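You operate a simulated robot arm through the tools that you are given. There is no shell and no other tool. Be economical: measure what you need, move in short steps, check, and stop when the job is done.

The job below is to be done with a simulated robot arm. You get a single attempt, and the scene is never put back.

Task
Run the blue strip three marks back, five forward, three back.
Fine: leave the reverse lever on FWD.
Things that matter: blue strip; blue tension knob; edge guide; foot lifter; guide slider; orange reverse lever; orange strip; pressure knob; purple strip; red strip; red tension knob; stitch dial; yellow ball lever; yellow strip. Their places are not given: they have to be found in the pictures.

The check looks at the end state, three seconds after you hand in, the way a careful person would. Anything else that was tipped, shoved, dropped, spilled or broken makes it a failure.

Robot
A 6-joint arm with a two-finger parallel gripper, fixed in place. Base frame: the origin is at the foot of the arm, x ahead of it, y to its left, z up. Readings come in mm, degrees, newtons and seconds.
With the tool pointing down near the work surface it reaches from about 220 to 560 mm from the base axis. Its first joint turns from -166.0 to 166.0 degrees. Payload 3.91 kg.
The TCP is the grasp point between the finger pads, 30 mm short of the fingertips. In the tool frame z runs along the fingers and y along their closing line. Largest opening 110 mm; finger width 20, thickness 10; the body of the gripper, 48 by 112 mm, starts 55 mm behind the TCP.
Orientation is that of the tool frame in the base frame, as a unit quaternion [w, x, y, z]. With the fingers straight down and closing along the base's y, the tool's x points along the base's -x, its y along +y and its z along -z.

Tools
- The arm moves only by the tool step_arm. Its argument "commands" is a list of rows, each a list of 7 numbers: the shift along the tool's x, y, z in units of 40 mm (1.0 is 40 mm), then the turn, a rotation vector about the tool's x, y, z in units of 4 degrees (1.0 is 4 degrees), then the finger opening in mm, from 0 to 110. In form: [[tx, ty, tz, ax, ay, az, jaw], ...]. A call has 1 to 8 rows; each row shifts and turns the commanded pose from where the row before left it, along the tool's axes as they then stand. A call with a number of a shift or a turn outside -1 to 1 is refused whole. Rows are played at 5 a second. More than 50 mm and 8.6 degrees between two rows, or a gripper value outside its range, and nothing of the call is played. A pose out of reach is approached as far as the arm can. The call stops where the force on the tool passes 40 N (or 10 N more than at its start, if that is more) or the arm is blocked; 0.2 s more then pass. The fingers move at their own pace (about 45 mm/s each) and stop on an object; they squeeze with about 40 N. The grip force told is the motor's: it shows also when the fingers shut on nothing. Time passes only in rows, and 0.2 s behind the last, so rows that do not move let the fingers close. It gives the time, the measured TCP pose, the force on the tool (base axes), the opening and the grip force at its end, in the units of the frame above (readings bear some noise), with the torque about the TCP (base axes, N m) and any sound that the robot's microphone picked up.
- Cameras (640 x 400 px; columns grow to the right, rows downward): "scene" is fixed at [399.9, -498.9, 1154.6]; the picture's right is [0.96, 0.27, 0.00], its down [0.07, -0.23, -0.97] and it looks along [-0.27, 0.93, -0.24] (base axes); focal length 334 px, centre (320, 200). "wrist" rides on the gripper at [77, 7, -114] in the tool frame; the picture's right is [-0.09, 1.00, 0.00], its down [-0.80, -0.07, -0.59] and it looks along [-0.59, -0.05, 0.80] (tool axes); focal length 270 px, centre (320, 200).
- grab_frame(camera): a new picture of that camera. No time passes.
- lift_body(by): slides the trunk up (or, below 0, down) by that many mm; the arm rides with it, the base frame stays. It gives what a move gives, with no picture.
- probe_pixels(camera, pixels): for up to 12 pixels [column, row] of the newest picture of that camera ("zoom" is the newest enlarged one), the place [x, y, z] in the base frame of the surface seen there, good to about 3 mm. No time passes.
- inspect(camera, box): a new picture of the part [left, top, right, bottom] of that camera's present view, enlarged. No time passes.
- finish_job(): hands the job in; it is judged then, once.

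Work in short steps. Measure before you move; look again where a grasp or a placing could have gone wrong, and mend it. You have 80 turns and 54 pictures in all, those below and enlarged ones among them. Open the gripper and draw the arm clear of the work before you hand the job in, unless the task says otherwise; then end with one line.

The tools are called after "Emit:" by a JSON object that holds its "op" and its "data". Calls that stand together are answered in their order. step_arm: Moves the arm, as the interface text tells. Its arguments: {"type":"object","properties":{"commands":{"type":"array","items":{"type":"array","items":{"type":"number"}}}},"required":["commands"]} The other tools are called the same way: lift_body (by) slides the trunk up or down; grab_frame (camera) takes a picture; probe_pixels (camera, pixels) gives the place of the surface under pixels of a picture; inspect (camera, box) takes an enlarged picture of a part of a camera's view; finish_job () hands the job in.

At the start:

```text
time: 0.0
eef_pos: [165.9, 500.7, 991.2]
tcp_rot: [0.0, 0.0, 1.0, 0.0]
contact_force: [-0.6, 0.5, -0.3]
ft_torque: [0.05, 0.03, -0.01]
width: 110.1
gripper_force: 0.0
trunk travel left (down, up): [-500.0, 110.0]
```

scene: 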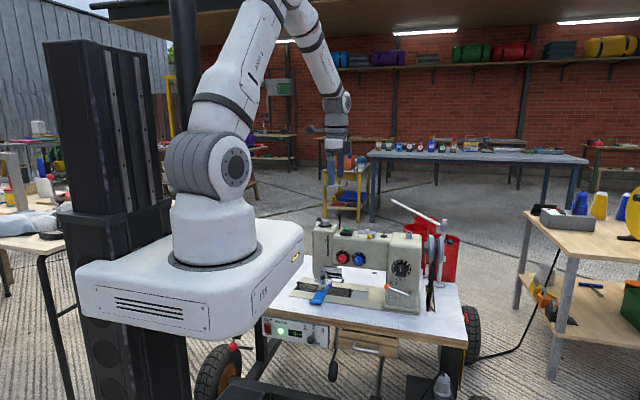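
wrist: 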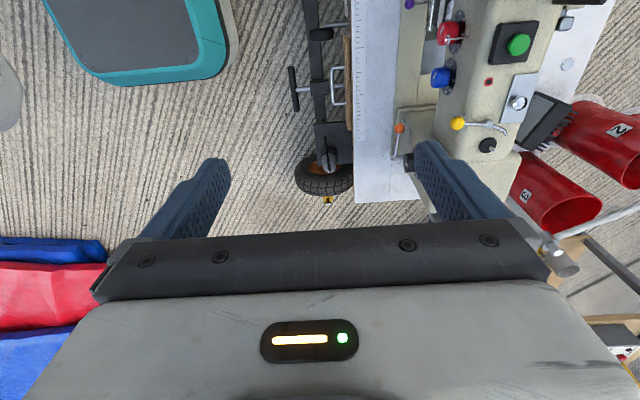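

The sewing machine is around (370,270) in the scene picture. I enlarge that part and also the wrist view to identify the parts.

Emit:
{"op": "inspect", "data": {"camera": "scene", "box": [250, 200, 470, 350]}}

Emit:
{"op": "inspect", "data": {"camera": "wrist", "box": [300, 0, 640, 210]}}

```text
2.67 times, centred on (360, 275) of scene
```

zoom: 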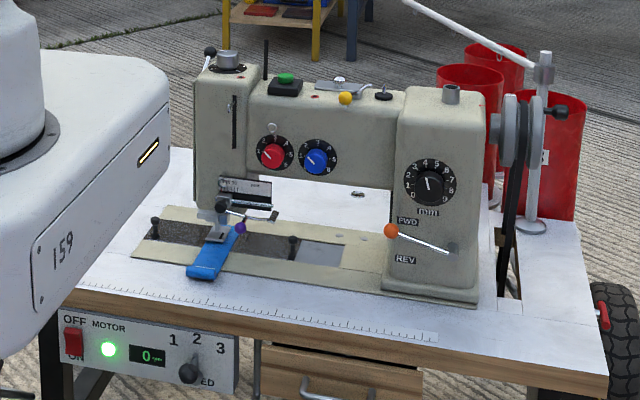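

```text
1.88 times, centred on (470, 105) of wrist
```

zoom: 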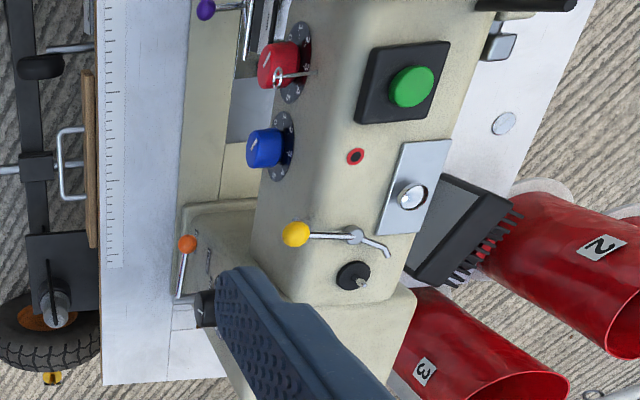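

The blue strip sits under the foot at zoom (210,255). I probe the key parts in a fresh scene zoom.

Emit:
{"op": "inspect", "data": {"camera": "scene", "box": [300, 210, 430, 320]}}

Emit:
{"op": "inspect", "data": {"camera": "scene", "box": [250, 280, 390, 370]}}

```text
3.64 times, centred on (365, 265) of scene
```

zoom: 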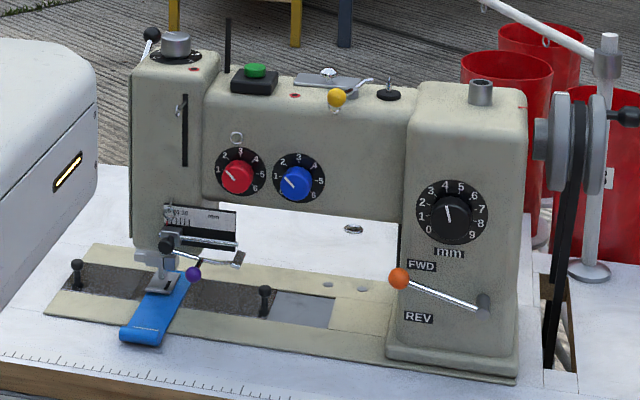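

```text
4.44 times, centred on (320, 325) of scene
```

zoom: 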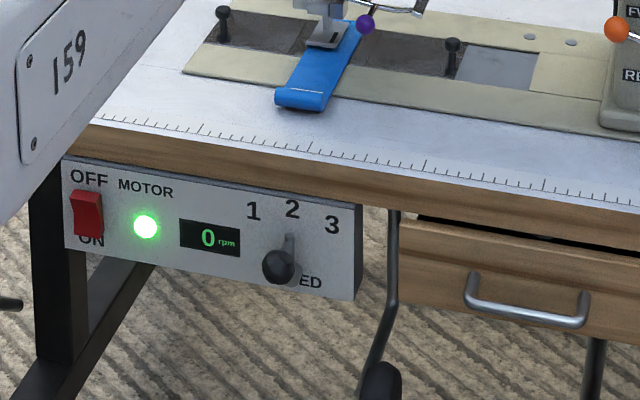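

I probe the main parts in the new zoom of the box and in the wrist picture to get coordinates.

Emit:
{"op": "probe_pixels", "data": {"camera": "zoom", "pixels": [[300, 98], [325, 35], [365, 24], [618, 28], [145, 227], [278, 265], [290, 240], [88, 215], [223, 12], [453, 45], [385, 375], [310, 142]]}}

Emit:
{"op": "inspect", "data": {"camera": "scene", "box": [310, 205, 450, 300]}}

```text
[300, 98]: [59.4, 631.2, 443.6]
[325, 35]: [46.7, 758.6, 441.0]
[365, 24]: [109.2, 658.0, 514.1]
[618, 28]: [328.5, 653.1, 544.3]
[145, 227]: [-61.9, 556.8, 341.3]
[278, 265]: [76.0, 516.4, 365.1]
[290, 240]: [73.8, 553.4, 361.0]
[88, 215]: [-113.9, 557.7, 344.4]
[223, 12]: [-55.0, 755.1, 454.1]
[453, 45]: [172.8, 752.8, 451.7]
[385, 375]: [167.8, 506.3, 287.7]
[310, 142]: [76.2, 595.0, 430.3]
```

```text
4.21 times, centred on (380, 252) of scene
```

zoom: 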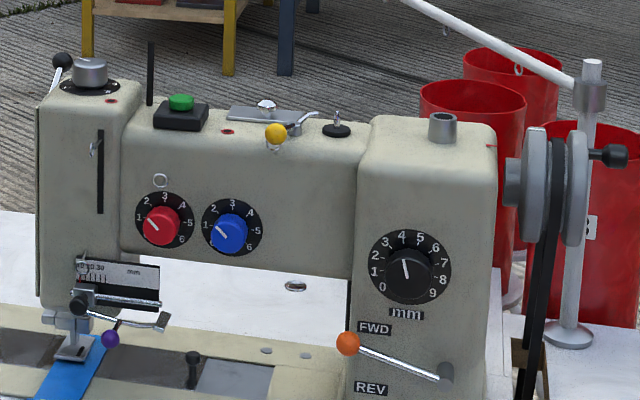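

Emit:
{"op": "probe_pixels", "data": {"camera": "zoom", "pixels": [[180, 102], [275, 133], [347, 343], [445, 375], [90, 72], [62, 60], [110, 338], [160, 228], [230, 235], [440, 125], [400, 130], [608, 155]]}}

Emit:
{"op": "probe_pixels", "data": {"camera": "scene", "pixels": [[398, 215], [333, 372], [376, 385], [430, 262], [420, 300], [408, 340]]}}

```text
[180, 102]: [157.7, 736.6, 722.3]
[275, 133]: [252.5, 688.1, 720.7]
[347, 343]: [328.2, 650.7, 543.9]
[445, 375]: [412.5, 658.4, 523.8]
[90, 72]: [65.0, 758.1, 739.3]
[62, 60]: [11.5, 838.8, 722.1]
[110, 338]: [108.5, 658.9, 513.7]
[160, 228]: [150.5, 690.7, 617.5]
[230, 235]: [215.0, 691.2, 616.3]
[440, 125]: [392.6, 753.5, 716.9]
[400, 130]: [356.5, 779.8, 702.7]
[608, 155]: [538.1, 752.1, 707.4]
```

```text
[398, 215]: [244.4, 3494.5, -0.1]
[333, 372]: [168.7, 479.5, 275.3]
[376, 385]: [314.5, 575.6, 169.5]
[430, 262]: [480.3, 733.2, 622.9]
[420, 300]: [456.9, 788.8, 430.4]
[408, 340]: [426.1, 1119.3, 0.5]
```

I measure the robot body, shoulder and carriage plate, and look at the far-left/right tables for other strips.

Emit:
{"op": "probe_pixels", "data": {"camera": "scene", "pixels": [[235, 168], [212, 240], [190, 290], [300, 240], [262, 270], [215, 320], [250, 75], [345, 102], [268, 15], [335, 130]]}}

Emit:
{"op": "inspect", "data": {"camera": "scene", "box": [510, 180, 640, 340]}}

Emit:
{"op": "inspect", "data": {"camera": "scene", "box": [280, 110, 600, 230]}}

```text
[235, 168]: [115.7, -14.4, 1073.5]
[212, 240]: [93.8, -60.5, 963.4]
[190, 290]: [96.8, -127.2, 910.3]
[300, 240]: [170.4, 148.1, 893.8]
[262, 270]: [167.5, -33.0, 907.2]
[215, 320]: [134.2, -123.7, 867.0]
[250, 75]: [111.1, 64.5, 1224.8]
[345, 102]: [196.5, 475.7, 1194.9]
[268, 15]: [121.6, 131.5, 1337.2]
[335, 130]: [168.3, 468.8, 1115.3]
```

```text
2.50 times, centred on (575, 260) of scene
```

zoom: 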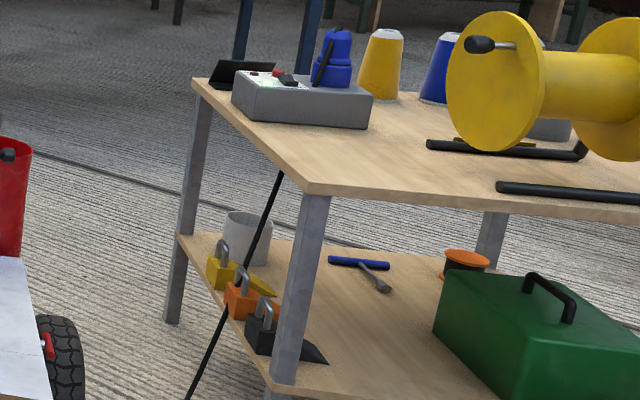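

```text
2.00 times, centred on (440, 170) of scene
```

zoom: 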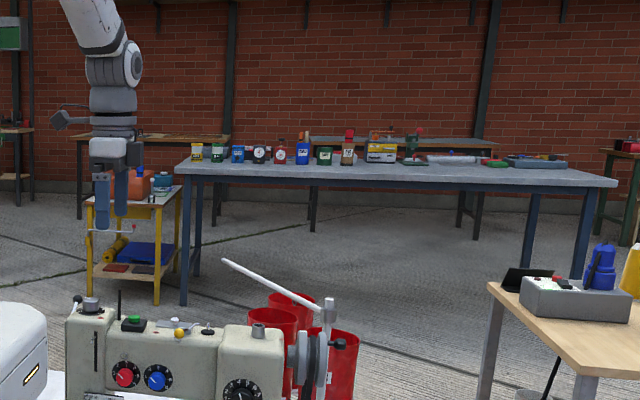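

Tables hold no obvious strips; the only one in reach is at the machine. I yaw the tool +90° about its z (camera towards +y), keeping the TCP in place and closing the fingers.

Emit:
{"op": "step_arm", "data": {"commands": [[0, 0, 0, 0, 0, 1, 40], [0, 0, 0, 0, 0, 1, 0], [0, 0, 0, 0, 0, 1, 0], [0, 0, 0, 0, 0, 1, 0], [0, 0, 0, 0, 0, 1, 0], [0, 0, 0, 0, 0, 1, 0], [0, 0, 0, 0, 0, 1, 0], [0, 0, 0, 0, 0, 1, 0]]}}

Emit:
{"op": "step_arm", "data": {"commands": [[0, 0, 0, 0, 0, 1, 0], [0, 0, 0, 0, 0, 1, 0], [0, 0, 0, 0, 0, 1, 0], [0, 0, 0, 0, 0, 1, 0], [0, 0, 0, 0, 0, 1, 0], [0, 0, 0, 0, 0, 1, 0], [0, 0, 0, 0, 0, 1, 0], [0, 0, 0, 0, 0, 1, 0]]}}

Emit:
{"op": "step_arm", "data": {"commands": [[0, 0, 0, 0, 0, 1, 0], [0, 0, 0, 0, 0, 1, 0], [0, 0, 0, 0, 0, 1, 0], [0, 0, 0, 0, 0, 1, 0], [0, 0, 0, 0, 0, 1, 0], [0, 0, 0, 0, 0, 1, 0], [0, 0, 0, 0, 0, 0.5, 0]]}}

Emit:
{"op": "step_arm", "data": {"commands": [[0, 0, 0, 0, 1, 0, 0], [0, 0, 0, 0, 1, 0, 0], [0, 0, 0, 0, 1, 0, 0], [0, 0, 0, 0, 1, 0, 0], [0, 0, 0, 0, 1, 0, 0], [0, 0, 0, 0, 1, 0, 0], [0, 0, 0, 0, 1, 0, 0], [0, 0, 0, 0, 1, 0, 0]]}}

Emit:
{"op": "grab_frame", "data": {"camera": "wrist"}}

```text
time: 1.8
eef_pos: [165.8, 500.0, 990.4]
tcp_rot: [0.001, 0.276, 0.961, 0.0]
contact_force: [0.4, 1.1, -0.4]
ft_torque: [-0.02, 0.0, 0.02]
width: 0.0
gripper_force: 38.2
trunk travel left (down, up): [-500.0, 110.0]
```

```text
time: 3.6
eef_pos: [166.4, 501.0, 991.0]
tcp_rot: [0.0, 0.531, 0.847, 0.0]
contact_force: [-0.5, 0.1, -0.1]
ft_torque: [0.03, 0.02, -0.01]
width: 0.0
gripper_force: 37.8
trunk travel left (down, up): [-500.0, 110.0]
```

```text
time: 5.2
eef_pos: [165.2, 500.8, 990.1]
tcp_rot: [-0.001, 0.708, 0.706, 0.0]
contact_force: [-0.5, 0.1, -0.3]
ft_torque: [-0.01, 0.01, 0.0]
width: 0.0
gripper_force: 37.5
trunk travel left (down, up): [-500.0, 110.0]
```

```text
time: 7.0
eef_pos: [164.8, 500.7, 991.1]
tcp_rot: [-0.187, 0.682, 0.683, 0.183]
contact_force: [-0.3, 0.2, 0.5]
ft_torque: [0.0, 0.01, -0.01]
width: 0.2
gripper_force: 37.6
trunk travel left (down, up): [-500.0, 110.0]
```

```text
44 pictures are left
```

wrist: 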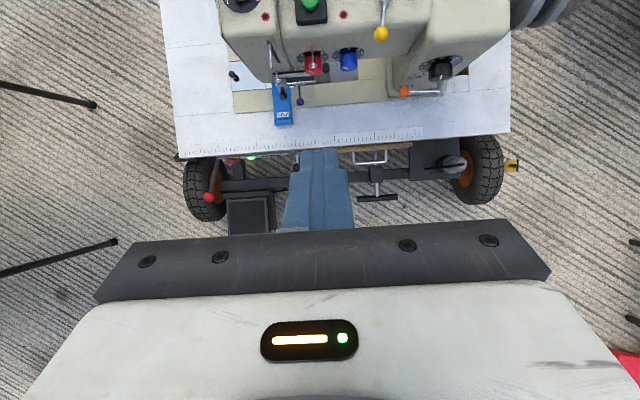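

The machine is now well in view from above. I enlarge the machine area and tilt the tool further towards horizontal for a frontal look.

Emit:
{"op": "inspect", "data": {"camera": "wrist", "box": [180, 60, 340, 160]}}

Emit:
{"op": "step_arm", "data": {"commands": [[0, 0, 0, 0, 1, 0, 0], [0, 0, 0, 0, 1, 0, 0], [0, 0, 0, 0, 1, 0, 0], [0, 0, 0, 0, 1, 0, 0], [0, 0, 0, 0, 1, 0, 0], [0, 0, 0, 0, 1, 0, 0], [0, 0, 0, 0, 1, 0, 0]]}}

Emit:
{"op": "grab_frame", "data": {"camera": "wrist"}}

```text
4.00 times, centred on (260, 110) of wrist
```

zoom: 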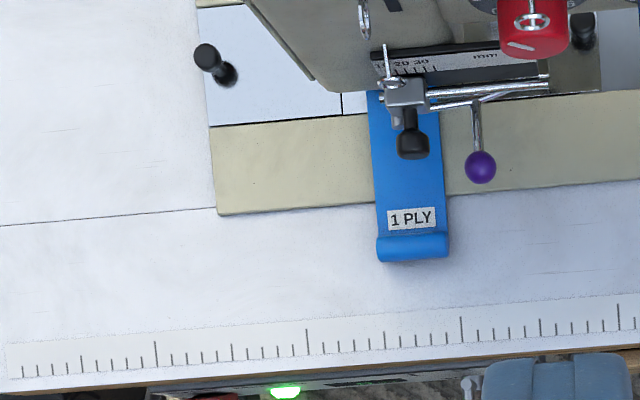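

```text
time: 8.6
eef_pos: [154.2, 500.4, 989.0]
tcp_rot: [-0.31, 0.642, 0.647, 0.271]
contact_force: [0.5, 0.0, 0.6]
ft_torque: [-0.01, -0.01, -0.03]
width: 0.2
gripper_force: 38.6
out of reach, approached as far as the arm can: row 1, 3, 5
trunk travel left (down, up): [-500.0, 110.0]
```

```text
42 pictures are left
```

wrist: 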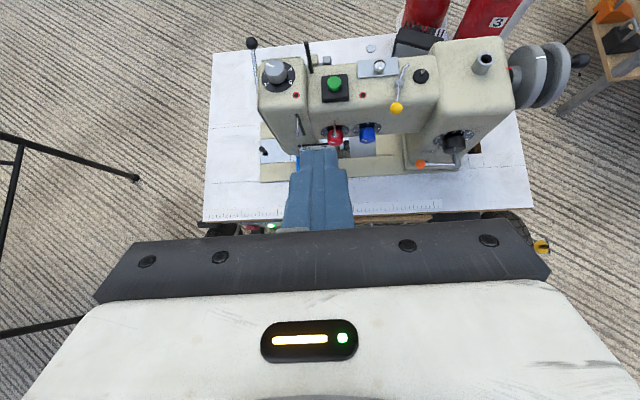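

Reach is marginal at this height. The space below the carriage plate (y < 200) looks free of the table (edge y≈595), so I lower the trunk by 250 mm.

Emit:
{"op": "lift_body", "data": {"by": -250}}

Emit:
{"op": "step_arm", "data": {"commands": [[0, 0, 0, 0, 1, 0, 0], [0, 0, 0, 0, 1, 0, 0], [0, 0, 0, 0, 1, 0, 0], [0, 0, 0, 0, 1, 0, 0], [0, 0, 0, 0, 1, 0, 0], [0, 0, 0, 0, 1, 0, 0]]}}

Emit:
{"op": "grab_frame", "data": {"camera": "wrist"}}

```text
time: 11.2
eef_pos: [155.6, 500.0, 738.7]
tcp_rot: [-0.31, 0.642, 0.647, 0.27]
contact_force: [-0.1, 0.1, -0.1]
ft_torque: [-0.01, 0.04, -0.05]
width: 0.0
gripper_force: 37.5
trunk travel left (down, up): [-250.0, 360.0]
```

```text
time: 12.6
eef_pos: [155.4, 500.7, 738.1]
tcp_rot: [-0.437, 0.571, 0.569, 0.398]
contact_force: [-0.1, -0.3, 0.0]
ft_torque: [-0.01, 0.0, 0.02]
width: 0.0
gripper_force: 38.3
trunk travel left (down, up): [-250.0, 360.0]
```

```text
41 pictures are left
```

wrist: 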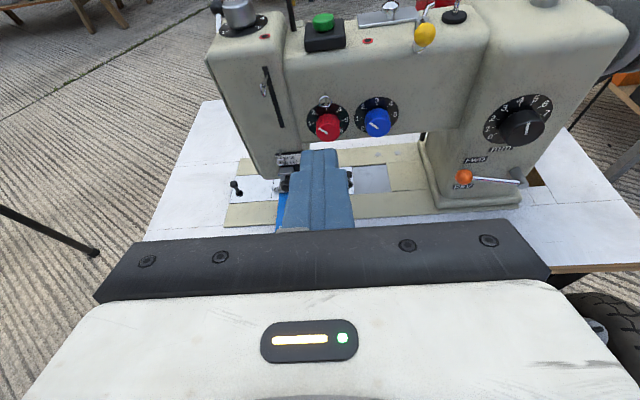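

The hand hides the strip. I shift 120 mm to +x (tool +y) and enlarge the presser area.

Emit:
{"op": "step_arm", "data": {"commands": [[0, 1, 0, 0, 0, 0, 0], [0, 1, 0, 0, 0, 0, 0], [0, 1, 0, 0, 0, 0, 0]]}}

Emit:
{"op": "inspect", "data": {"camera": "wrist", "box": [100, 90, 300, 240]}}

Emit:
{"op": "inspect", "data": {"camera": "wrist", "box": [60, 0, 380, 140]}}

Emit:
{"op": "inspect", "data": {"camera": "wrist", "box": [360, 0, 640, 250]}}

```text
time: 13.4
eef_pos: [274.3, 503.8, 732.1]
tcp_rot: [-0.437, 0.572, 0.57, 0.397]
contact_force: [-0.8, -0.3, 0.4]
ft_torque: [-0.02, 0.04, 0.0]
width: 0.0
gripper_force: 37.5
trunk travel left (down, up): [-250.0, 360.0]
```

```text
2.67 times, centred on (200, 165) of wrist
```

zoom: 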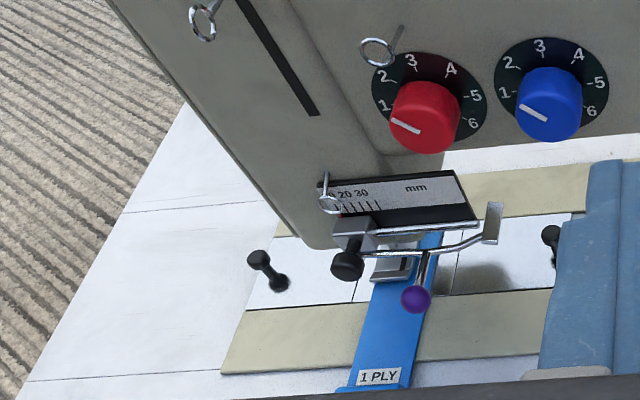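

```text
2.00 times, centred on (220, 70) of wrist
```

zoom: 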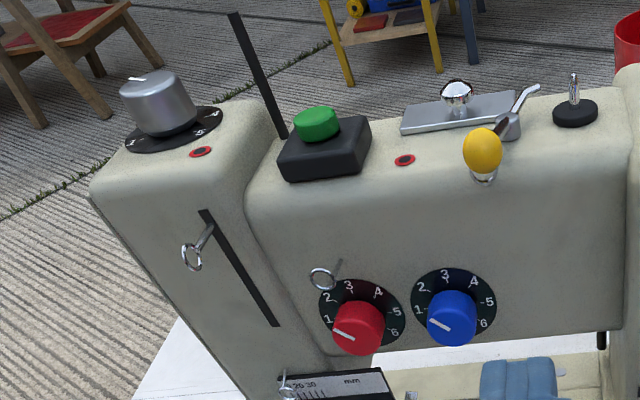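

```text
1.60 times, centred on (500, 125) of wrist
```

zoom: 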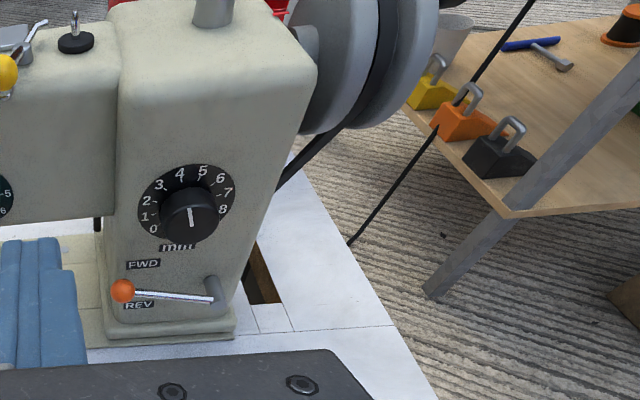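

Dial pointers, orange lever (zoom (123,291)) and labels are clear. I probe the lever and the pillar face in this zoom before pushing the lever to REV.

Emit:
{"op": "probe_pixels", "data": {"camera": "zoom", "pixels": [[123, 291], [118, 284], [150, 293], [185, 297], [213, 290], [145, 264], [137, 306], [170, 275], [170, 325], [190, 215], [160, 333]]}}

Emit:
{"op": "inspect", "data": {"camera": "scene", "box": [375, 255, 435, 310]}}

```text
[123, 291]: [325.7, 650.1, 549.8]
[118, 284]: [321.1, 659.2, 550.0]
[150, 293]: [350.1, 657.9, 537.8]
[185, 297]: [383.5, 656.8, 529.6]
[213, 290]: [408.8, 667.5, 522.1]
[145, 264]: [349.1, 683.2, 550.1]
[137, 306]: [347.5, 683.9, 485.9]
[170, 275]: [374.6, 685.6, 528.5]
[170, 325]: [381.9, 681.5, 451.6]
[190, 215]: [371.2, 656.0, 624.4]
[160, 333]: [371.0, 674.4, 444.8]
```

```text
7.27 times, centred on (405, 282) of scene
```

zoom: 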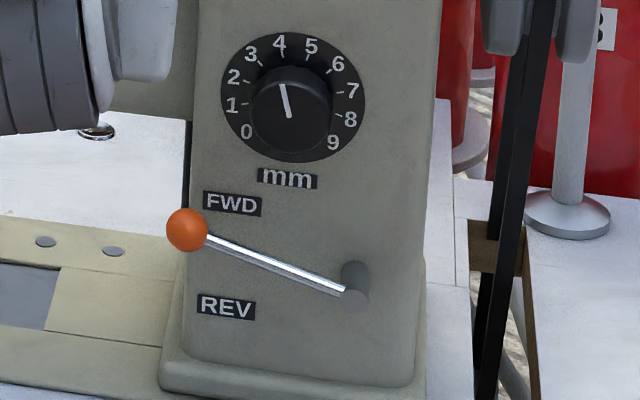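

Knob centre ≈ (327,657,545), pillar face y≈684, REV label at z≈486. I move the closed fingertips to above the knob (TCP ≈ (327,636,600)).

Emit:
{"op": "step_arm", "data": {"commands": [[-0.418, 0.315, 0.8, 0, 0, 0, 0], [-0.418, 0.315, 0.8, 0, 0, 0, 0], [-0.418, 0.315, 0.8, 0, 0, 0, 0], [-0.418, 0.315, 0.8, 0, 0, 0, 0], [-0.418, 0.315, 0.8, 0, 0, 0, 0]]}}

Emit:
{"op": "inspect", "data": {"camera": "scene", "box": [360, 235, 440, 310]}}

```text
time: 14.6
eef_pos: [327.0, 634.1, 602.3]
tcp_rot: [-0.438, 0.571, 0.569, 0.398]
contact_force: [-0.8, 0.1, 0.8]
ft_torque: [0.0, -0.01, -0.04]
width: 0.0
gripper_force: 37.6
trunk travel left (down, up): [-250.0, 360.0]
```

```text
5.33 times, centred on (400, 272) of scene
```

zoom: 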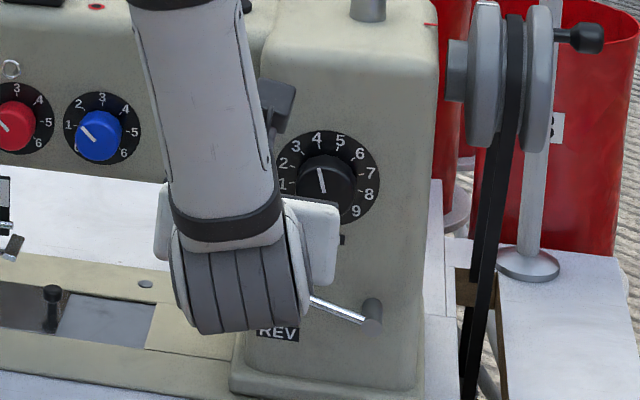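

The hand is above the lever, reached accurately. I lower to just above contact and then push down in small steps, watching the force.

Emit:
{"op": "step_arm", "data": {"commands": [[-0.57, 0, 0.18, 0, 0, 0, 0], [-0.286, 0, 0.091, 0, 0, 0, 0], [-0.286, 0, 0.091, 0, 0, 0, 0], [-0.286, 0, 0.091, 0, 0, 0, 0]]}}

Emit:
{"op": "grab_frame", "data": {"camera": "wrist"}}

```text
time: 15.6
eef_pos: [323.9, 634.7, 541.9]
tcp_rot: [-0.437, 0.572, 0.569, 0.397]
contact_force: [0.1, -0.1, 0.4]
ft_torque: [0.04, 0.02, 0.02]
width: 0.0
gripper_force: 37.8
trunk travel left (down, up): [-250.0, 360.0]
```

```text
35 pictures are left
```

wrist: 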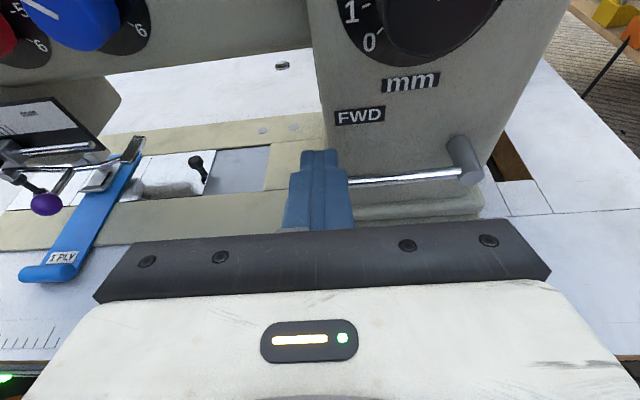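

The lever is following down with little force (its rod now near horizontal). I continue down to about REV height.

Emit:
{"op": "step_arm", "data": {"commands": [[-0.25, 0, 0.08, 0, 0, 0, 0], [-0.25, 0, 0.08, 0, 0, 0, 0], [-0.2, 0, 0.064, 0, 0, 0, 0], [0, 0, 0, 0, 0, 0, 0]]}}

Emit:
{"op": "inspect", "data": {"camera": "scene", "box": [360, 235, 440, 310]}}

```text
time: 16.6
eef_pos: [324.6, 633.6, 517.6]
tcp_rot: [-0.44, 0.568, 0.568, 0.402]
contact_force: [-0.7, 0.9, 29.9]
ft_torque: [0.81, -0.07, 0.05]
width: 0.0
gripper_force: 37.5
trunk travel left (down, up): [-250.0, 360.0]
```

```text
5.33 times, centred on (400, 272) of scene
```

zoom: 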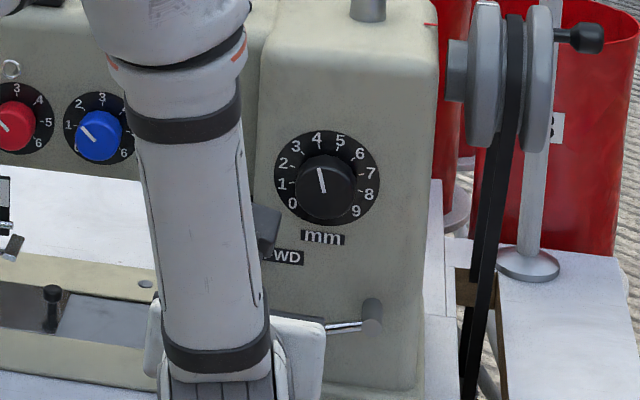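

A 30 N reaction shows the end stop. I raise straight up 80 mm and look whether the lever stays.

Emit:
{"op": "step_arm", "data": {"commands": [[0.5, 0, -0.16, 0, 0, 0, 0], [0.75, 0, -0.24, 0, 0, 0, 0], [0.9, 0, -0.29, 0, 0, 0, 0], [0.9, 0, -0.29, 0, 0, 0, 0]]}}

Emit:
{"op": "grab_frame", "data": {"camera": "wrist"}}

```text
time: 17.6
eef_pos: [328.2, 635.5, 639.4]
tcp_rot: [-0.438, 0.572, 0.569, 0.397]
contact_force: [-0.9, 0.7, 0.0]
ft_torque: [0.02, -0.01, -0.01]
width: 0.2
gripper_force: 37.8
trunk travel left (down, up): [-250.0, 360.0]
```

```text
33 pictures are left
```

wrist: 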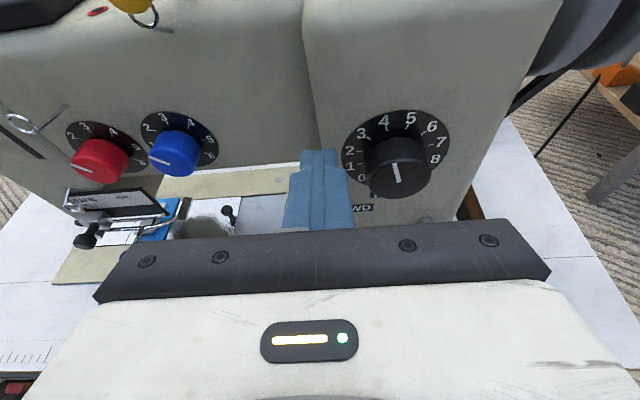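

I rise further to z≈790 and back toward x≈158 for the green button, then check the lever in the scene view.

Emit:
{"op": "step_arm", "data": {"commands": [[0.9, 0, -0.29, 0, 0, 0, 0], [0.9, 0, -0.29, 0, 0, 0, 0], [0.9, 0, -0.29, 0, 0, 0, 0], [0.9, 0, -0.29, 0, 0, 0, 0], [0, -1, 0, 0, 0, 0, 0], [0, -1, 0, 0, 0, 0, 0], [0, -1, 0, 0, 0, 0, 0], [0, -1, 0, 0, 0, 0, 0]]}}

Emit:
{"op": "inspect", "data": {"camera": "scene", "box": [290, 200, 440, 320]}}

```text
time: 19.4
eef_pos: [179.4, 628.9, 800.4]
tcp_rot: [-0.437, 0.572, 0.57, 0.397]
contact_force: [0.1, 0.0, 0.5]
ft_torque: [-0.03, -0.02, 0.02]
width: 0.4
gripper_force: 37.9
trunk travel left (down, up): [-250.0, 360.0]
```

```text
3.33 times, centred on (365, 260) of scene
```

zoom: 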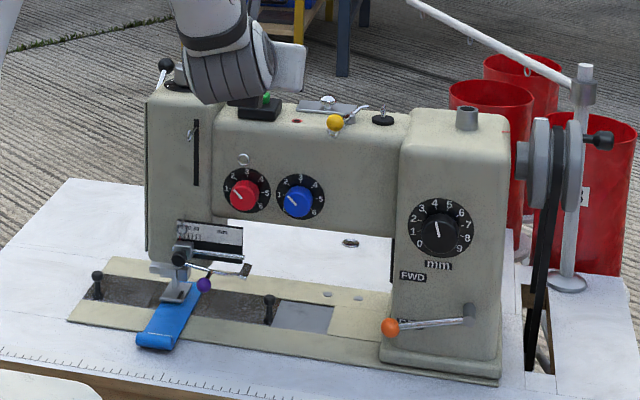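

The lever rests on REV (knob at zoom (390,327)). The green button top is around (158,737,730); I bring the fingertips above it and probe button and strip end.

Emit:
{"op": "probe_pixels", "data": {"camera": "zoom", "pixels": [[266, 98], [135, 345], [152, 350], [175, 345], [180, 292], [158, 335]]}}

Emit:
{"op": "step_arm", "data": {"commands": [[0.141, -0.15, 0.74, 0, 0, 0, 0], [0.141, -0.15, 0.74, 0, 0, 0, 0], [0.141, -0.15, 0.74, 0, 0, 0, 0]]}}

Emit:
{"op": "grab_frame", "data": {"camera": "wrist"}}

```text
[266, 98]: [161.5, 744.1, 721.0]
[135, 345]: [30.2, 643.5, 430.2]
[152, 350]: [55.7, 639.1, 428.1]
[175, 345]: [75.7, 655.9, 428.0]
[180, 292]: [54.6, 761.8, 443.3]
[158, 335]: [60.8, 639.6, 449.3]
```

```text
time: 20.2
eef_pos: [155.2, 719.1, 789.5]
tcp_rot: [-0.438, 0.571, 0.57, 0.397]
contact_force: [0.7, 1.8, -0.2]
ft_torque: [-0.01, -0.03, -0.02]
width: 0.0
gripper_force: 37.5
trunk travel left (down, up): [-250.0, 360.0]
```

```text
31 pictures are left
```

wrist: 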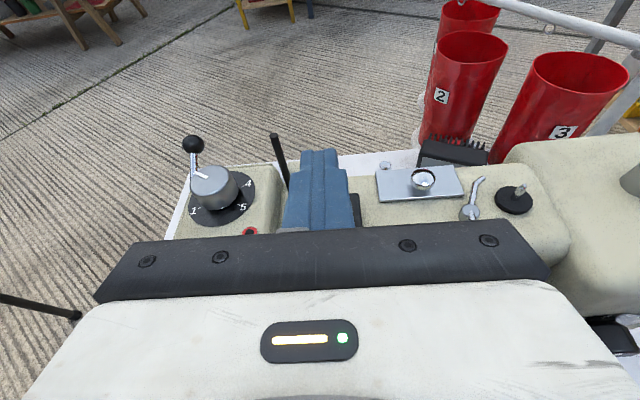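

The fingers are above the button, the black rod just clears at left. I lower 36 mm to just above the button.

Emit:
{"op": "step_arm", "data": {"commands": [[-0.428, 0.06, 0.137, 0, 0, 0, 0], [-0.428, 0.06, 0.137, 0, 0, 0, 0]]}}

Emit:
{"op": "inspect", "data": {"camera": "scene", "box": [290, 200, 410, 320]}}

```text
time: 20.8
eef_pos: [159.5, 717.5, 754.2]
tcp_rot: [-0.437, 0.572, 0.568, 0.399]
contact_force: [0.8, -0.4, 0.2]
ft_torque: [0.01, 0.01, 0.03]
width: 0.0
gripper_force: 37.9
trunk travel left (down, up): [-250.0, 360.0]
```

```text
3.33 times, centred on (350, 260) of scene
```

zoom: 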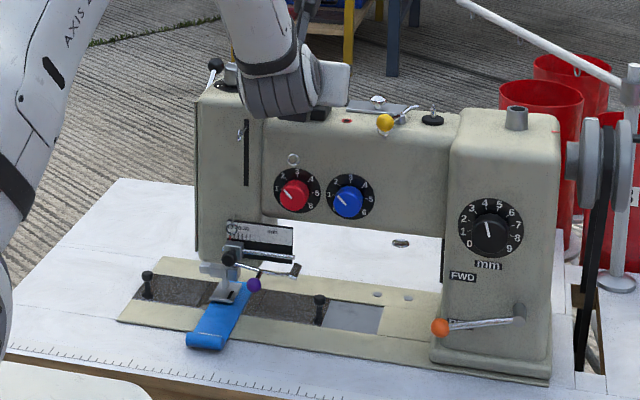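

Clear so far, no contact. I lower in 3 mm steps to find contact, then lift again in the same call, watching for force and sound.

Emit:
{"op": "step_arm", "data": {"commands": [[-0.071, 0, 0.023, 0, 0, 0, 0], [-0.071, 0, 0.023, 0, 0, 0, 0], [0, 0, 0, 0, 0, 0, 0]]}}

```text
time: 21.6
eef_pos: [158.2, 717.3, 747.6]
tcp_rot: [-0.439, 0.57, 0.569, 0.397]
contact_force: [-0.6, -0.6, 0.5]
ft_torque: [0.0, 0.0, 0.02]
width: 0.2
gripper_force: 37.3
trunk travel left (down, up): [-250.0, 360.0]
```

No contact yet at TCP z≈748. Next: 4 mm more down, then lift back 8 mm in the same call.

Emit:
{"op": "step_arm", "data": {"commands": [[-0.095, 0, 0.03, 0, 0, 0, 0], [-0.07, 0, 0.023, 0, 0, 0, 0]]}}

```text
time: 22.2
eef_pos: [157.3, 716.9, 741.1]
tcp_rot: [-0.438, 0.571, 0.569, 0.398]
contact_force: [0.5, -0.1, 0.3]
ft_torque: [0.05, 0.01, 0.0]
width: 0.0
gripper_force: 37.8
trunk travel left (down, up): [-250.0, 360.0]
```

Still no contact; button top is probably ~724. Another 3 mm down in two steps.

Emit:
{"op": "step_arm", "data": {"commands": [[-0.05, 0, 0.016, 0, 0, 0, 0], [-0.05, 0, 0.016, 0, 0, 0, 0]]}}

```text
time: 22.8
eef_pos: [157.6, 717.1, 737.8]
tcp_rot: [-0.438, 0.571, 0.569, 0.398]
contact_force: [1.5, -1.0, 3.6]
ft_torque: [0.1, -0.01, -0.03]
width: 0.1
gripper_force: 37.9
trunk travel left (down, up): [-250.0, 360.0]
heard: click
```

Contact (3.6 N) and a click: the button was pressed. I lift 5 mm and look at the strip and display.

Emit:
{"op": "step_arm", "data": {"commands": [[0.125, 0, -0.04, 0, 0, 0, 0]]}}

Emit:
{"op": "inspect", "data": {"camera": "scene", "box": [255, 265, 385, 345]}}

```text
time: 23.2
eef_pos: [156.9, 716.8, 741.9]
tcp_rot: [-0.438, 0.571, 0.571, 0.396]
contact_force: [0.8, -0.9, 1.0]
ft_torque: [0.04, -0.01, -0.01]
width: 0.2
gripper_force: 37.9
trunk travel left (down, up): [-250.0, 360.0]
```

```text
4.92 times, centred on (320, 305) of scene
```

zoom: 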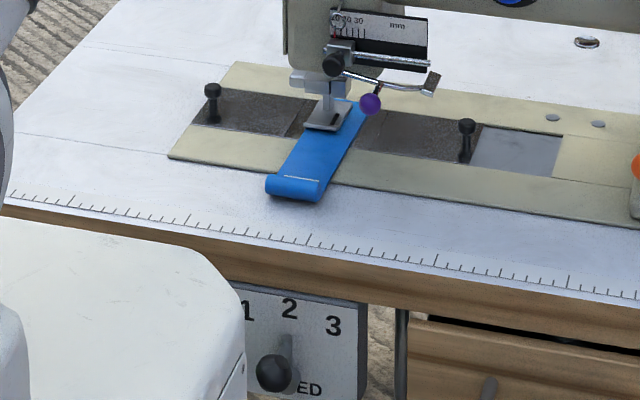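

Strip front lower corner seems ~1 px nearer the camera than at start. I take a high zoom of the strip end as baseline before the second press.

Emit:
{"op": "inspect", "data": {"camera": "scene", "box": [300, 280, 348, 310]}}

Emit:
{"op": "step_arm", "data": {"commands": [[-0.05, 0, 0.016, 0, 0, 0, 0], [-0.05, 0, 0.016, 0, 0, 0, 0], [-0.025, 0, 0.008, 0, 0, 0, 0]]}}

Emit:
{"op": "inspect", "data": {"camera": "scene", "box": [300, 280, 348, 310]}}

```text
13.33 times, centred on (324, 295) of scene
```

zoom: 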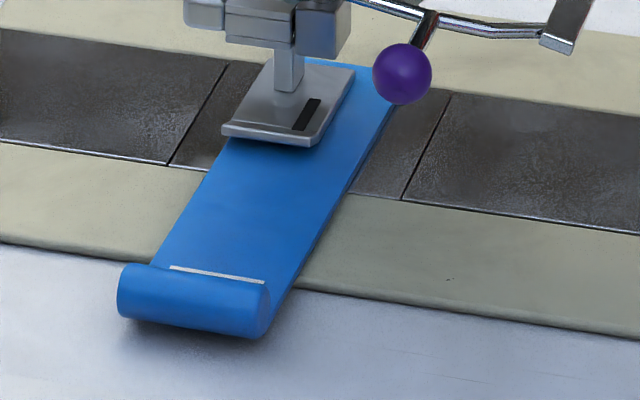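

```text
time: 24.0
eef_pos: [157.4, 717.2, 737.4]
tcp_rot: [-0.438, 0.572, 0.568, 0.399]
contact_force: [1.0, 1.3, 5.0]
ft_torque: [0.12, -0.02, -0.02]
width: 0.0
gripper_force: 38.3
trunk travel left (down, up): [-250.0, 360.0]
```

```text
13.33 times, centred on (324, 295) of scene
```

zoom: 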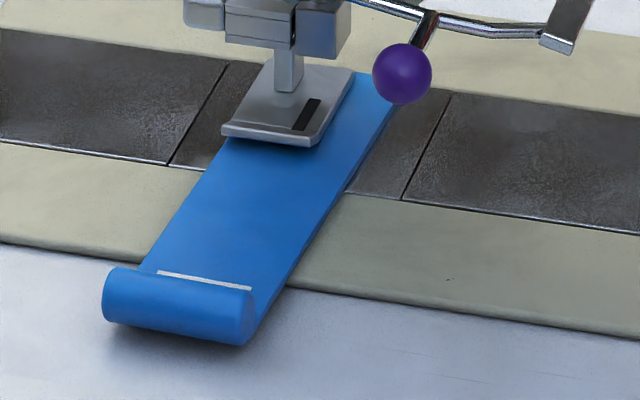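

The strip came nearer by about one stitch. I release the button by 8 mm and check whether the strip keeps still.

Emit:
{"op": "step_arm", "data": {"commands": [[0.19, 0, -0.06, 0, 0, 0, 0], [0, 0, 0, 0, 0, 0, 0]]}}

Emit:
{"op": "inspect", "data": {"camera": "scene", "box": [300, 280, 348, 310]}}

```text
time: 24.6
eef_pos: [157.4, 716.4, 743.6]
tcp_rot: [-0.437, 0.572, 0.569, 0.397]
contact_force: [-0.1, 0.8, 0.1]
ft_torque: [0.0, 0.0, -0.02]
width: 0.0
gripper_force: 38.3
trunk travel left (down, up): [-250.0, 360.0]
```

```text
13.33 times, centred on (324, 295) of scene
```

zoom: 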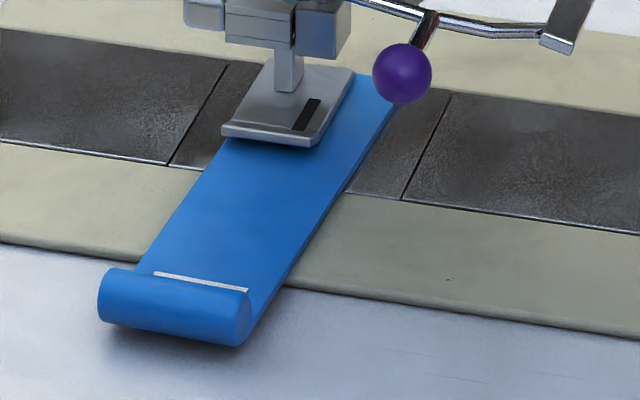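

The strip moved slightly more while released, so the stitch was finishing. I probe strip edges to understand the step size and any skew.

Emit:
{"op": "probe_pixels", "data": {"camera": "zoom", "pixels": [[157, 276], [246, 292], [240, 150], [335, 150], [180, 240], [295, 240], [392, 112], [310, 140], [150, 300]]}}

Emit:
{"op": "step_arm", "data": {"commands": [[0, 0, 0, 0, 0, 0, 0], [0, 0, 0, 0, 0, 0, 0], [0, 0, 0, 0, 0, 0, 0]]}}

Emit:
{"op": "inspect", "data": {"camera": "scene", "box": [300, 280, 348, 310]}}

```text
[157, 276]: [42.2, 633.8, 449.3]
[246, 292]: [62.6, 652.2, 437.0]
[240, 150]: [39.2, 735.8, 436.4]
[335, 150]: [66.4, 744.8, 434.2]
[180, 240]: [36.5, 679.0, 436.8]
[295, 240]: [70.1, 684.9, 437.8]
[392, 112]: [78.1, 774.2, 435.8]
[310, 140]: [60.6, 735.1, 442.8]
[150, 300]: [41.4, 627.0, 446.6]
```

```text
time: 25.4
eef_pos: [157.6, 717.7, 744.9]
tcp_rot: [-0.438, 0.571, 0.569, 0.398]
contact_force: [0.7, 0.4, -0.8]
ft_torque: [-0.01, -0.02, 0.0]
width: 0.2
gripper_force: 38.2
trunk travel left (down, up): [-250.0, 360.0]
```

```text
13.33 times, centred on (324, 295) of scene
```

zoom: 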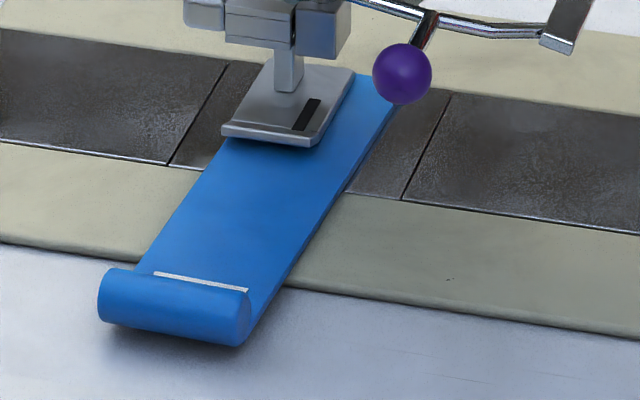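

The strip is at rest. I press once more with prompt release in the same call, listening for the click, and then look.

Emit:
{"op": "step_arm", "data": {"commands": [[-0.1, 0, 0.032, 0, 0, 0, 0], [-0.1, 0, 0.032, 0, 0, 0, 0], [0.1, 0, -0.032, 0, 0, 0, 0], [0.1, 0, -0.032, 0, 0, 0, 0]]}}

Emit:
{"op": "inspect", "data": {"camera": "scene", "box": [300, 280, 348, 310]}}

```text
time: 26.4
eef_pos: [159.0, 715.9, 745.1]
tcp_rot: [-0.438, 0.571, 0.569, 0.398]
contact_force: [0.2, 0.2, -0.1]
ft_torque: [0.05, -0.04, -0.01]
width: 0.0
gripper_force: 37.7
trunk travel left (down, up): [-250.0, 360.0]
heard: click
```

```text
13.33 times, centred on (324, 295) of scene
```

zoom: 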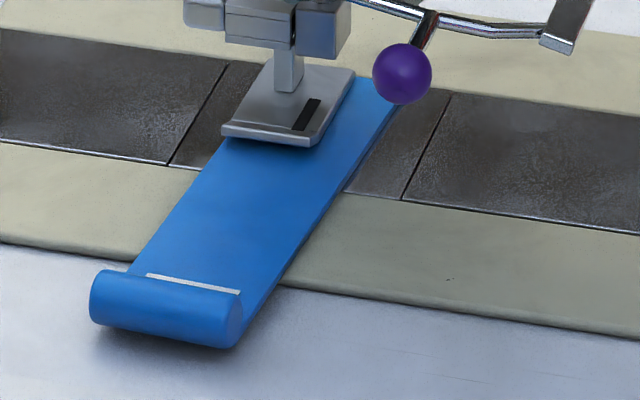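

Click heard; strip moved about (-8,+3) px so far. I wait 0.8 s and look again to see if the motion is complete.

Emit:
{"op": "step_arm", "data": {"commands": [[0, 0, 0, 0, 0, 0, 0], [0, 0, 0, 0, 0, 0, 0], [0, 0, 0, 0, 0, 0, 0], [0, 0, 0, 0, 0, 0, 0]]}}

Emit:
{"op": "inspect", "data": {"camera": "scene", "box": [300, 280, 348, 310]}}

```text
time: 27.4
eef_pos: [158.7, 716.2, 745.1]
tcp_rot: [-0.438, 0.571, 0.57, 0.397]
contact_force: [-0.4, 0.2, -0.3]
ft_torque: [0.03, -0.01, -0.04]
width: 0.2
gripper_force: 37.5
trunk travel left (down, up): [-250.0, 360.0]
```

```text
13.33 times, centred on (324, 295) of scene
```

zoom: 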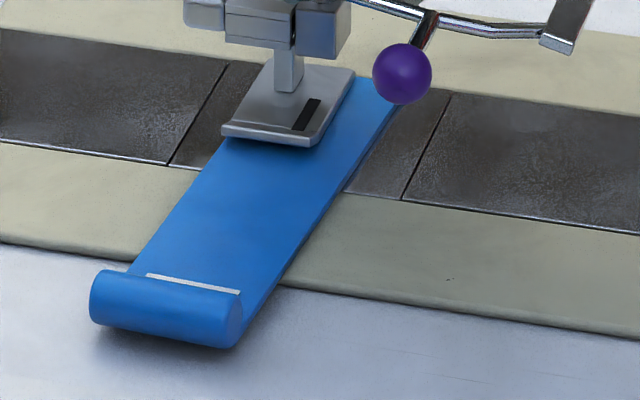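

The single short press moved the strip ~half of the previous one, so the machine probably runs while the button is held. I look for the "marks": the handwheel with a red pointer, and the motor panel.

Emit:
{"op": "inspect", "data": {"camera": "scene", "box": [405, 205, 460, 260]}}

Emit:
{"op": "inspect", "data": {"camera": "scene", "box": [318, 258, 358, 292]}}

```text
7.27 times, centred on (432, 232) of scene
```

zoom: 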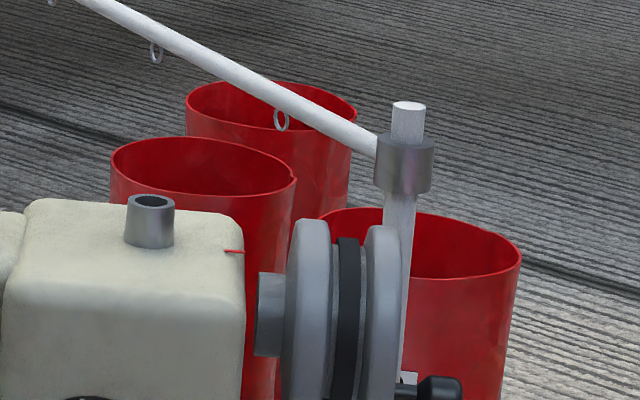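

```text
11.76 times, centred on (338, 275) of scene
```

zoom: 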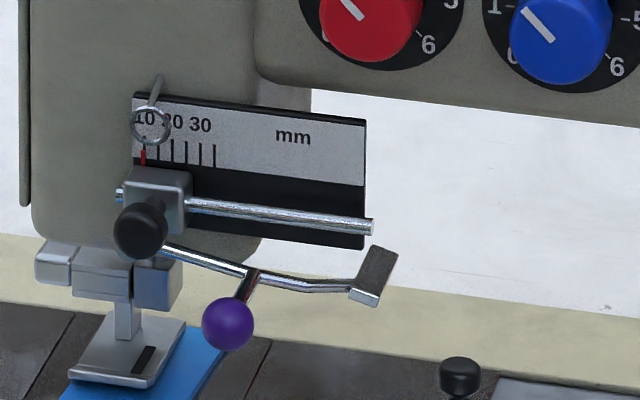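

The wheel's crank handle was at scene v≈241 at the start and is now at ≈258, so the handwheel turned by a fractional amount. I look at the whole wheel and probe it.

Emit:
{"op": "inspect", "data": {"camera": "scene", "box": [415, 222, 463, 282]}}

Emit:
{"op": "probe_pixels", "data": {"camera": "zoom", "pixels": [[410, 215], [380, 215], [340, 100], [340, 300], [240, 40], [290, 230], [245, 230], [225, 120], [360, 170]]}}

```text
6.67 times, centred on (439, 252) of scene
```

zoom: 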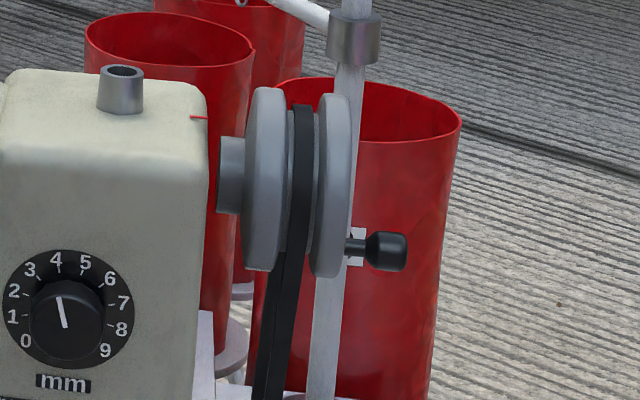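

```text
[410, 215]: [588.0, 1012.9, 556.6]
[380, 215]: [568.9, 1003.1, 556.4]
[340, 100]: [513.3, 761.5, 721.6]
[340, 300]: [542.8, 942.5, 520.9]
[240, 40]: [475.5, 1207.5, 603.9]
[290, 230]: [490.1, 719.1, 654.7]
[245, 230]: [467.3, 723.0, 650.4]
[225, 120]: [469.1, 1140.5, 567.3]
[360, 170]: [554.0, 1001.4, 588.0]
```

I probe the handle itself at zoom (385,250) and wheel rim points to find its angle.

Emit:
{"op": "probe_pixels", "data": {"camera": "zoom", "pixels": [[385, 250], [355, 248], [335, 185], [330, 260], [335, 97], [348, 185], [320, 185], [262, 180], [262, 95], [262, 265]]}}

```text
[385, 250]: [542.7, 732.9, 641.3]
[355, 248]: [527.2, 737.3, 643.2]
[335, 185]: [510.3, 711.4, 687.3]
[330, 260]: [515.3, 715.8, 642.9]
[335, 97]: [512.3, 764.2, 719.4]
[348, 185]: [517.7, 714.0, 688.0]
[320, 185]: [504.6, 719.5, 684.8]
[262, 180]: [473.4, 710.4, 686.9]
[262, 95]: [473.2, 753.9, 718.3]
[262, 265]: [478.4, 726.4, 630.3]
```

Handle centre relative to the wheel centre (~y 757, z 675) went from top to bottom-front: about 2.5 turns in total, matching ~11 mm of strip at the 4.4 mm dial. So the machine runs while the button is held, and one wheel turn is one mark. I give another equally short press (~half a turn) and check the handle.

Emit:
{"op": "step_arm", "data": {"commands": [[-0.1, 0, 0.032, 0, 0, 0, 0], [-0.1, 0, 0.032, 0, 0, 0, 0], [0.1, 0, -0.032, 0, 0, 0, 0], [0.1, 0, -0.032, 0, 0, 0, 0], [0, 0, 0, 0, 0, 0, 0]]}}

Emit:
{"op": "inspect", "data": {"camera": "scene", "box": [300, 222, 460, 312]}}

```text
time: 28.6
eef_pos: [157.8, 716.1, 745.8]
tcp_rot: [-0.438, 0.571, 0.569, 0.398]
contact_force: [1.0, 0.0, 0.5]
ft_torque: [0.03, -0.01, 0.04]
width: 0.0
gripper_force: 37.6
trunk travel left (down, up): [-250.0, 360.0]
heard: click
```

```text
4.00 times, centred on (380, 267) of scene
```

zoom: 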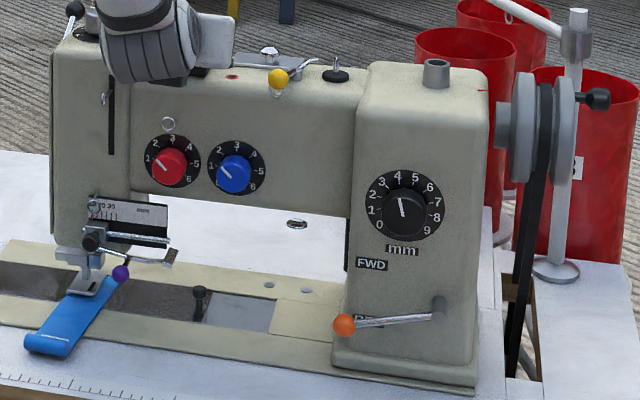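

The handle is back at exactly its starting place (scene ≈(449.5,241.5)), so three marks back are done. I probe the lever knob and withdraw: up, then back to y≈560.

Emit:
{"op": "probe_pixels", "data": {"camera": "zoom", "pixels": [[343, 324], [370, 322], [400, 318], [360, 350], [330, 345], [345, 368]]}}

Emit:
{"op": "step_arm", "data": {"commands": [[0.524, 0, -0.167, 0, 0, 0, 0], [0.524, 0, -0.167, 0, 0, 0, 0], [-0.2975, -0.03, -0.928, 0, 0, 0, 0], [-0.2975, -0.03, -0.928, 0, 0, 0, 0], [-0.2975, -0.03, -0.928, 0, 0, 0, 0], [-0.2975, -0.03, -0.928, 0, 0, 0, 0]]}}

```text
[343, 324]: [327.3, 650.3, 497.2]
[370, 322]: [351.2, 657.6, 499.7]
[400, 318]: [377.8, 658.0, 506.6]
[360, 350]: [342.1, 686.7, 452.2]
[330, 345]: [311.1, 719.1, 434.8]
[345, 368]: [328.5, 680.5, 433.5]
```

```text
time: 30.0
eef_pos: [161.0, 562.2, 788.7]
tcp_rot: [-0.438, 0.571, 0.57, 0.397]
contact_force: [-0.7, -0.8, 0.1]
ft_torque: [-0.01, 0.01, 0.03]
width: 0.0
gripper_force: 37.5
trunk travel left (down, up): [-250.0, 360.0]
```

Knob on REV is at ≈(327,657,493). I go to x≈328 at y≈565, then descend to z≈480 in front of the lever.

Emit:
{"op": "step_arm", "data": {"commands": [[0, 1, 0, 0, 0, 0, 0], [0, 1, 0, 0, 0, 0, 0], [0, 1, 0, 0, 0, 0, 0], [0, 1, 0, 0, 0, 0, 0], [-0.9, 0.1, 0.29, 0, 0, 0, 0], [-0.9, 0.05, 0.29, 0, 0, 0, 0], [-0.9, 0.05, 0.29, 0, 0, 0, 0]]}}

Emit:
{"op": "step_arm", "data": {"commands": [[-0.9, 0, 0.29, 0, 0, 0, 0], [-0.9, 0, 0.29, 0, 0, 0, 0], [-0.9, 0, 0.29, 0, 0, 0, 0], [-0.9, 0, 0.29, 0, 0, 0, 0]]}}

Emit:
{"op": "step_arm", "data": {"commands": [[0, 0, 0, 0, 1, 0, 0], [0, 0, 0, 0, 1, 0, 0]]}}

Emit:
{"op": "grab_frame", "data": {"camera": "wrist"}}

```text
time: 31.6
eef_pos: [321.2, 565.7, 667.2]
tcp_rot: [-0.438, 0.571, 0.569, 0.398]
contact_force: [-1.3, -0.6, 0.1]
ft_torque: [-0.03, -0.01, -0.02]
width: 0.0
gripper_force: 37.7
trunk travel left (down, up): [-250.0, 360.0]
```

```text
time: 32.6
eef_pos: [315.7, 568.3, 518.1]
tcp_rot: [-0.438, 0.571, 0.57, 0.398]
contact_force: [0.3, 0.6, 0.0]
ft_torque: [-0.03, -0.02, 0.01]
width: 0.0
gripper_force: 38.0
trunk travel left (down, up): [-250.0, 360.0]
```

```text
time: 33.2
eef_pos: [316.3, 568.1, 517.8]
tcp_rot: [-0.477, 0.542, 0.537, 0.437]
contact_force: [-0.1, 0.0, -0.3]
ft_torque: [0.02, -0.02, 0.01]
width: 0.0
gripper_force: 38.0
trunk travel left (down, up): [-250.0, 360.0]
```

```text
18 pictures are left
```

wrist: 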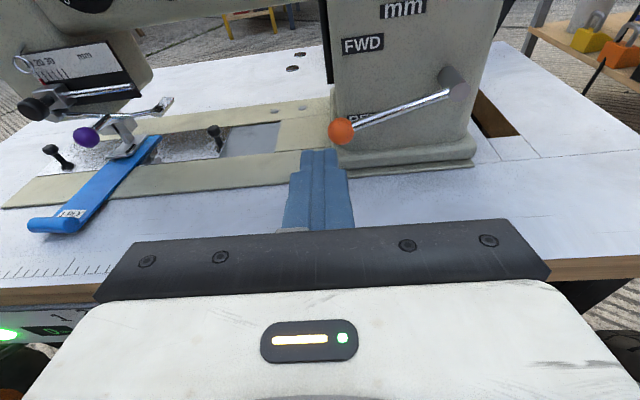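

The orange knob at (342,130) is seen ahead, right of and above the fingertips. I descend 47 mm, shift 11 mm to +x, then slide under the knob.

Emit:
{"op": "step_arm", "data": {"commands": [[-0.58, 0.17, 0.096, 0, 0, 0, 0], [-0.58, 0.17, 0.096, 0, 0, 0, 0], [0.128, 0.03, 0.765, 0, 0, 0, 0], [0.128, 0.03, 0.765, 0, 0, 0, 0], [0, 0, 0, 0, 0, 0, 0]]}}

Emit:
{"op": "grab_frame", "data": {"camera": "wrist"}}

```text
time: 34.4
eef_pos: [327.8, 628.4, 468.9]
tcp_rot: [-0.476, 0.542, 0.537, 0.437]
contact_force: [-0.6, -0.3, -0.1]
ft_torque: [-0.03, 0.0, -0.01]
width: 0.3
gripper_force: 38.1
trunk travel left (down, up): [-250.0, 360.0]
```

```text
17 pictures are left
```

wrist: 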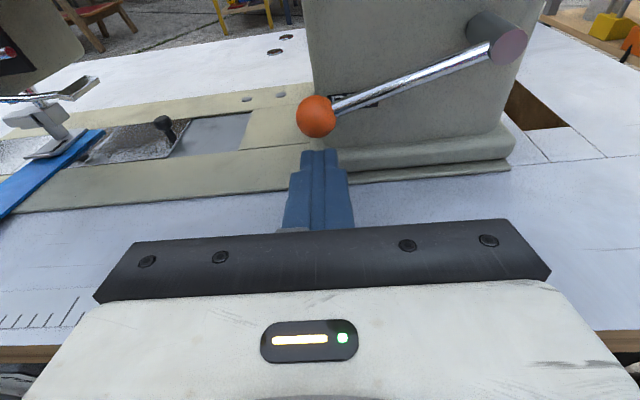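

The fingertips are under the knob (knob bottom at row 137, tip at 150). I raise in 12–15 mm steps to push the lever to FWD.

Emit:
{"op": "step_arm", "data": {"commands": [[0.3, 0, -0.05, 0, 0, 0, 0], [0.3, 0, -0.05, 0, 0, 0, 0], [0.3, 0, -0.05, 0, 0, 0, 0], [0.3, 0, -0.05, 0, 0, 0, 0]]}}

Emit:
{"op": "grab_frame", "data": {"camera": "wrist"}}

```text
time: 35.4
eef_pos: [329.5, 630.4, 516.4]
tcp_rot: [-0.476, 0.542, 0.538, 0.436]
contact_force: [0.8, -0.4, 0.9]
ft_torque: [0.0, 0.03, -0.02]
width: 0.0
gripper_force: 38.0
trunk travel left (down, up): [-250.0, 360.0]
```

```text
16 pictures are left
```

wrist: 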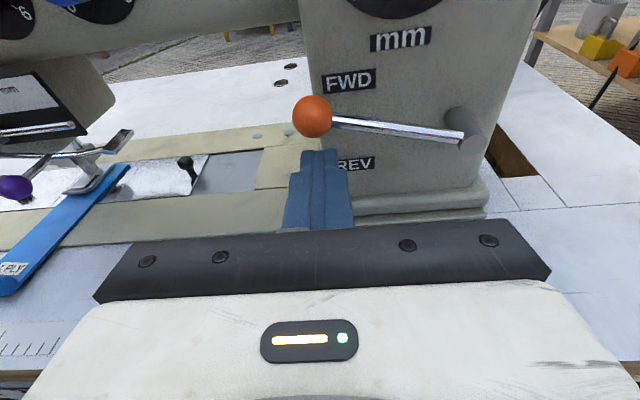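

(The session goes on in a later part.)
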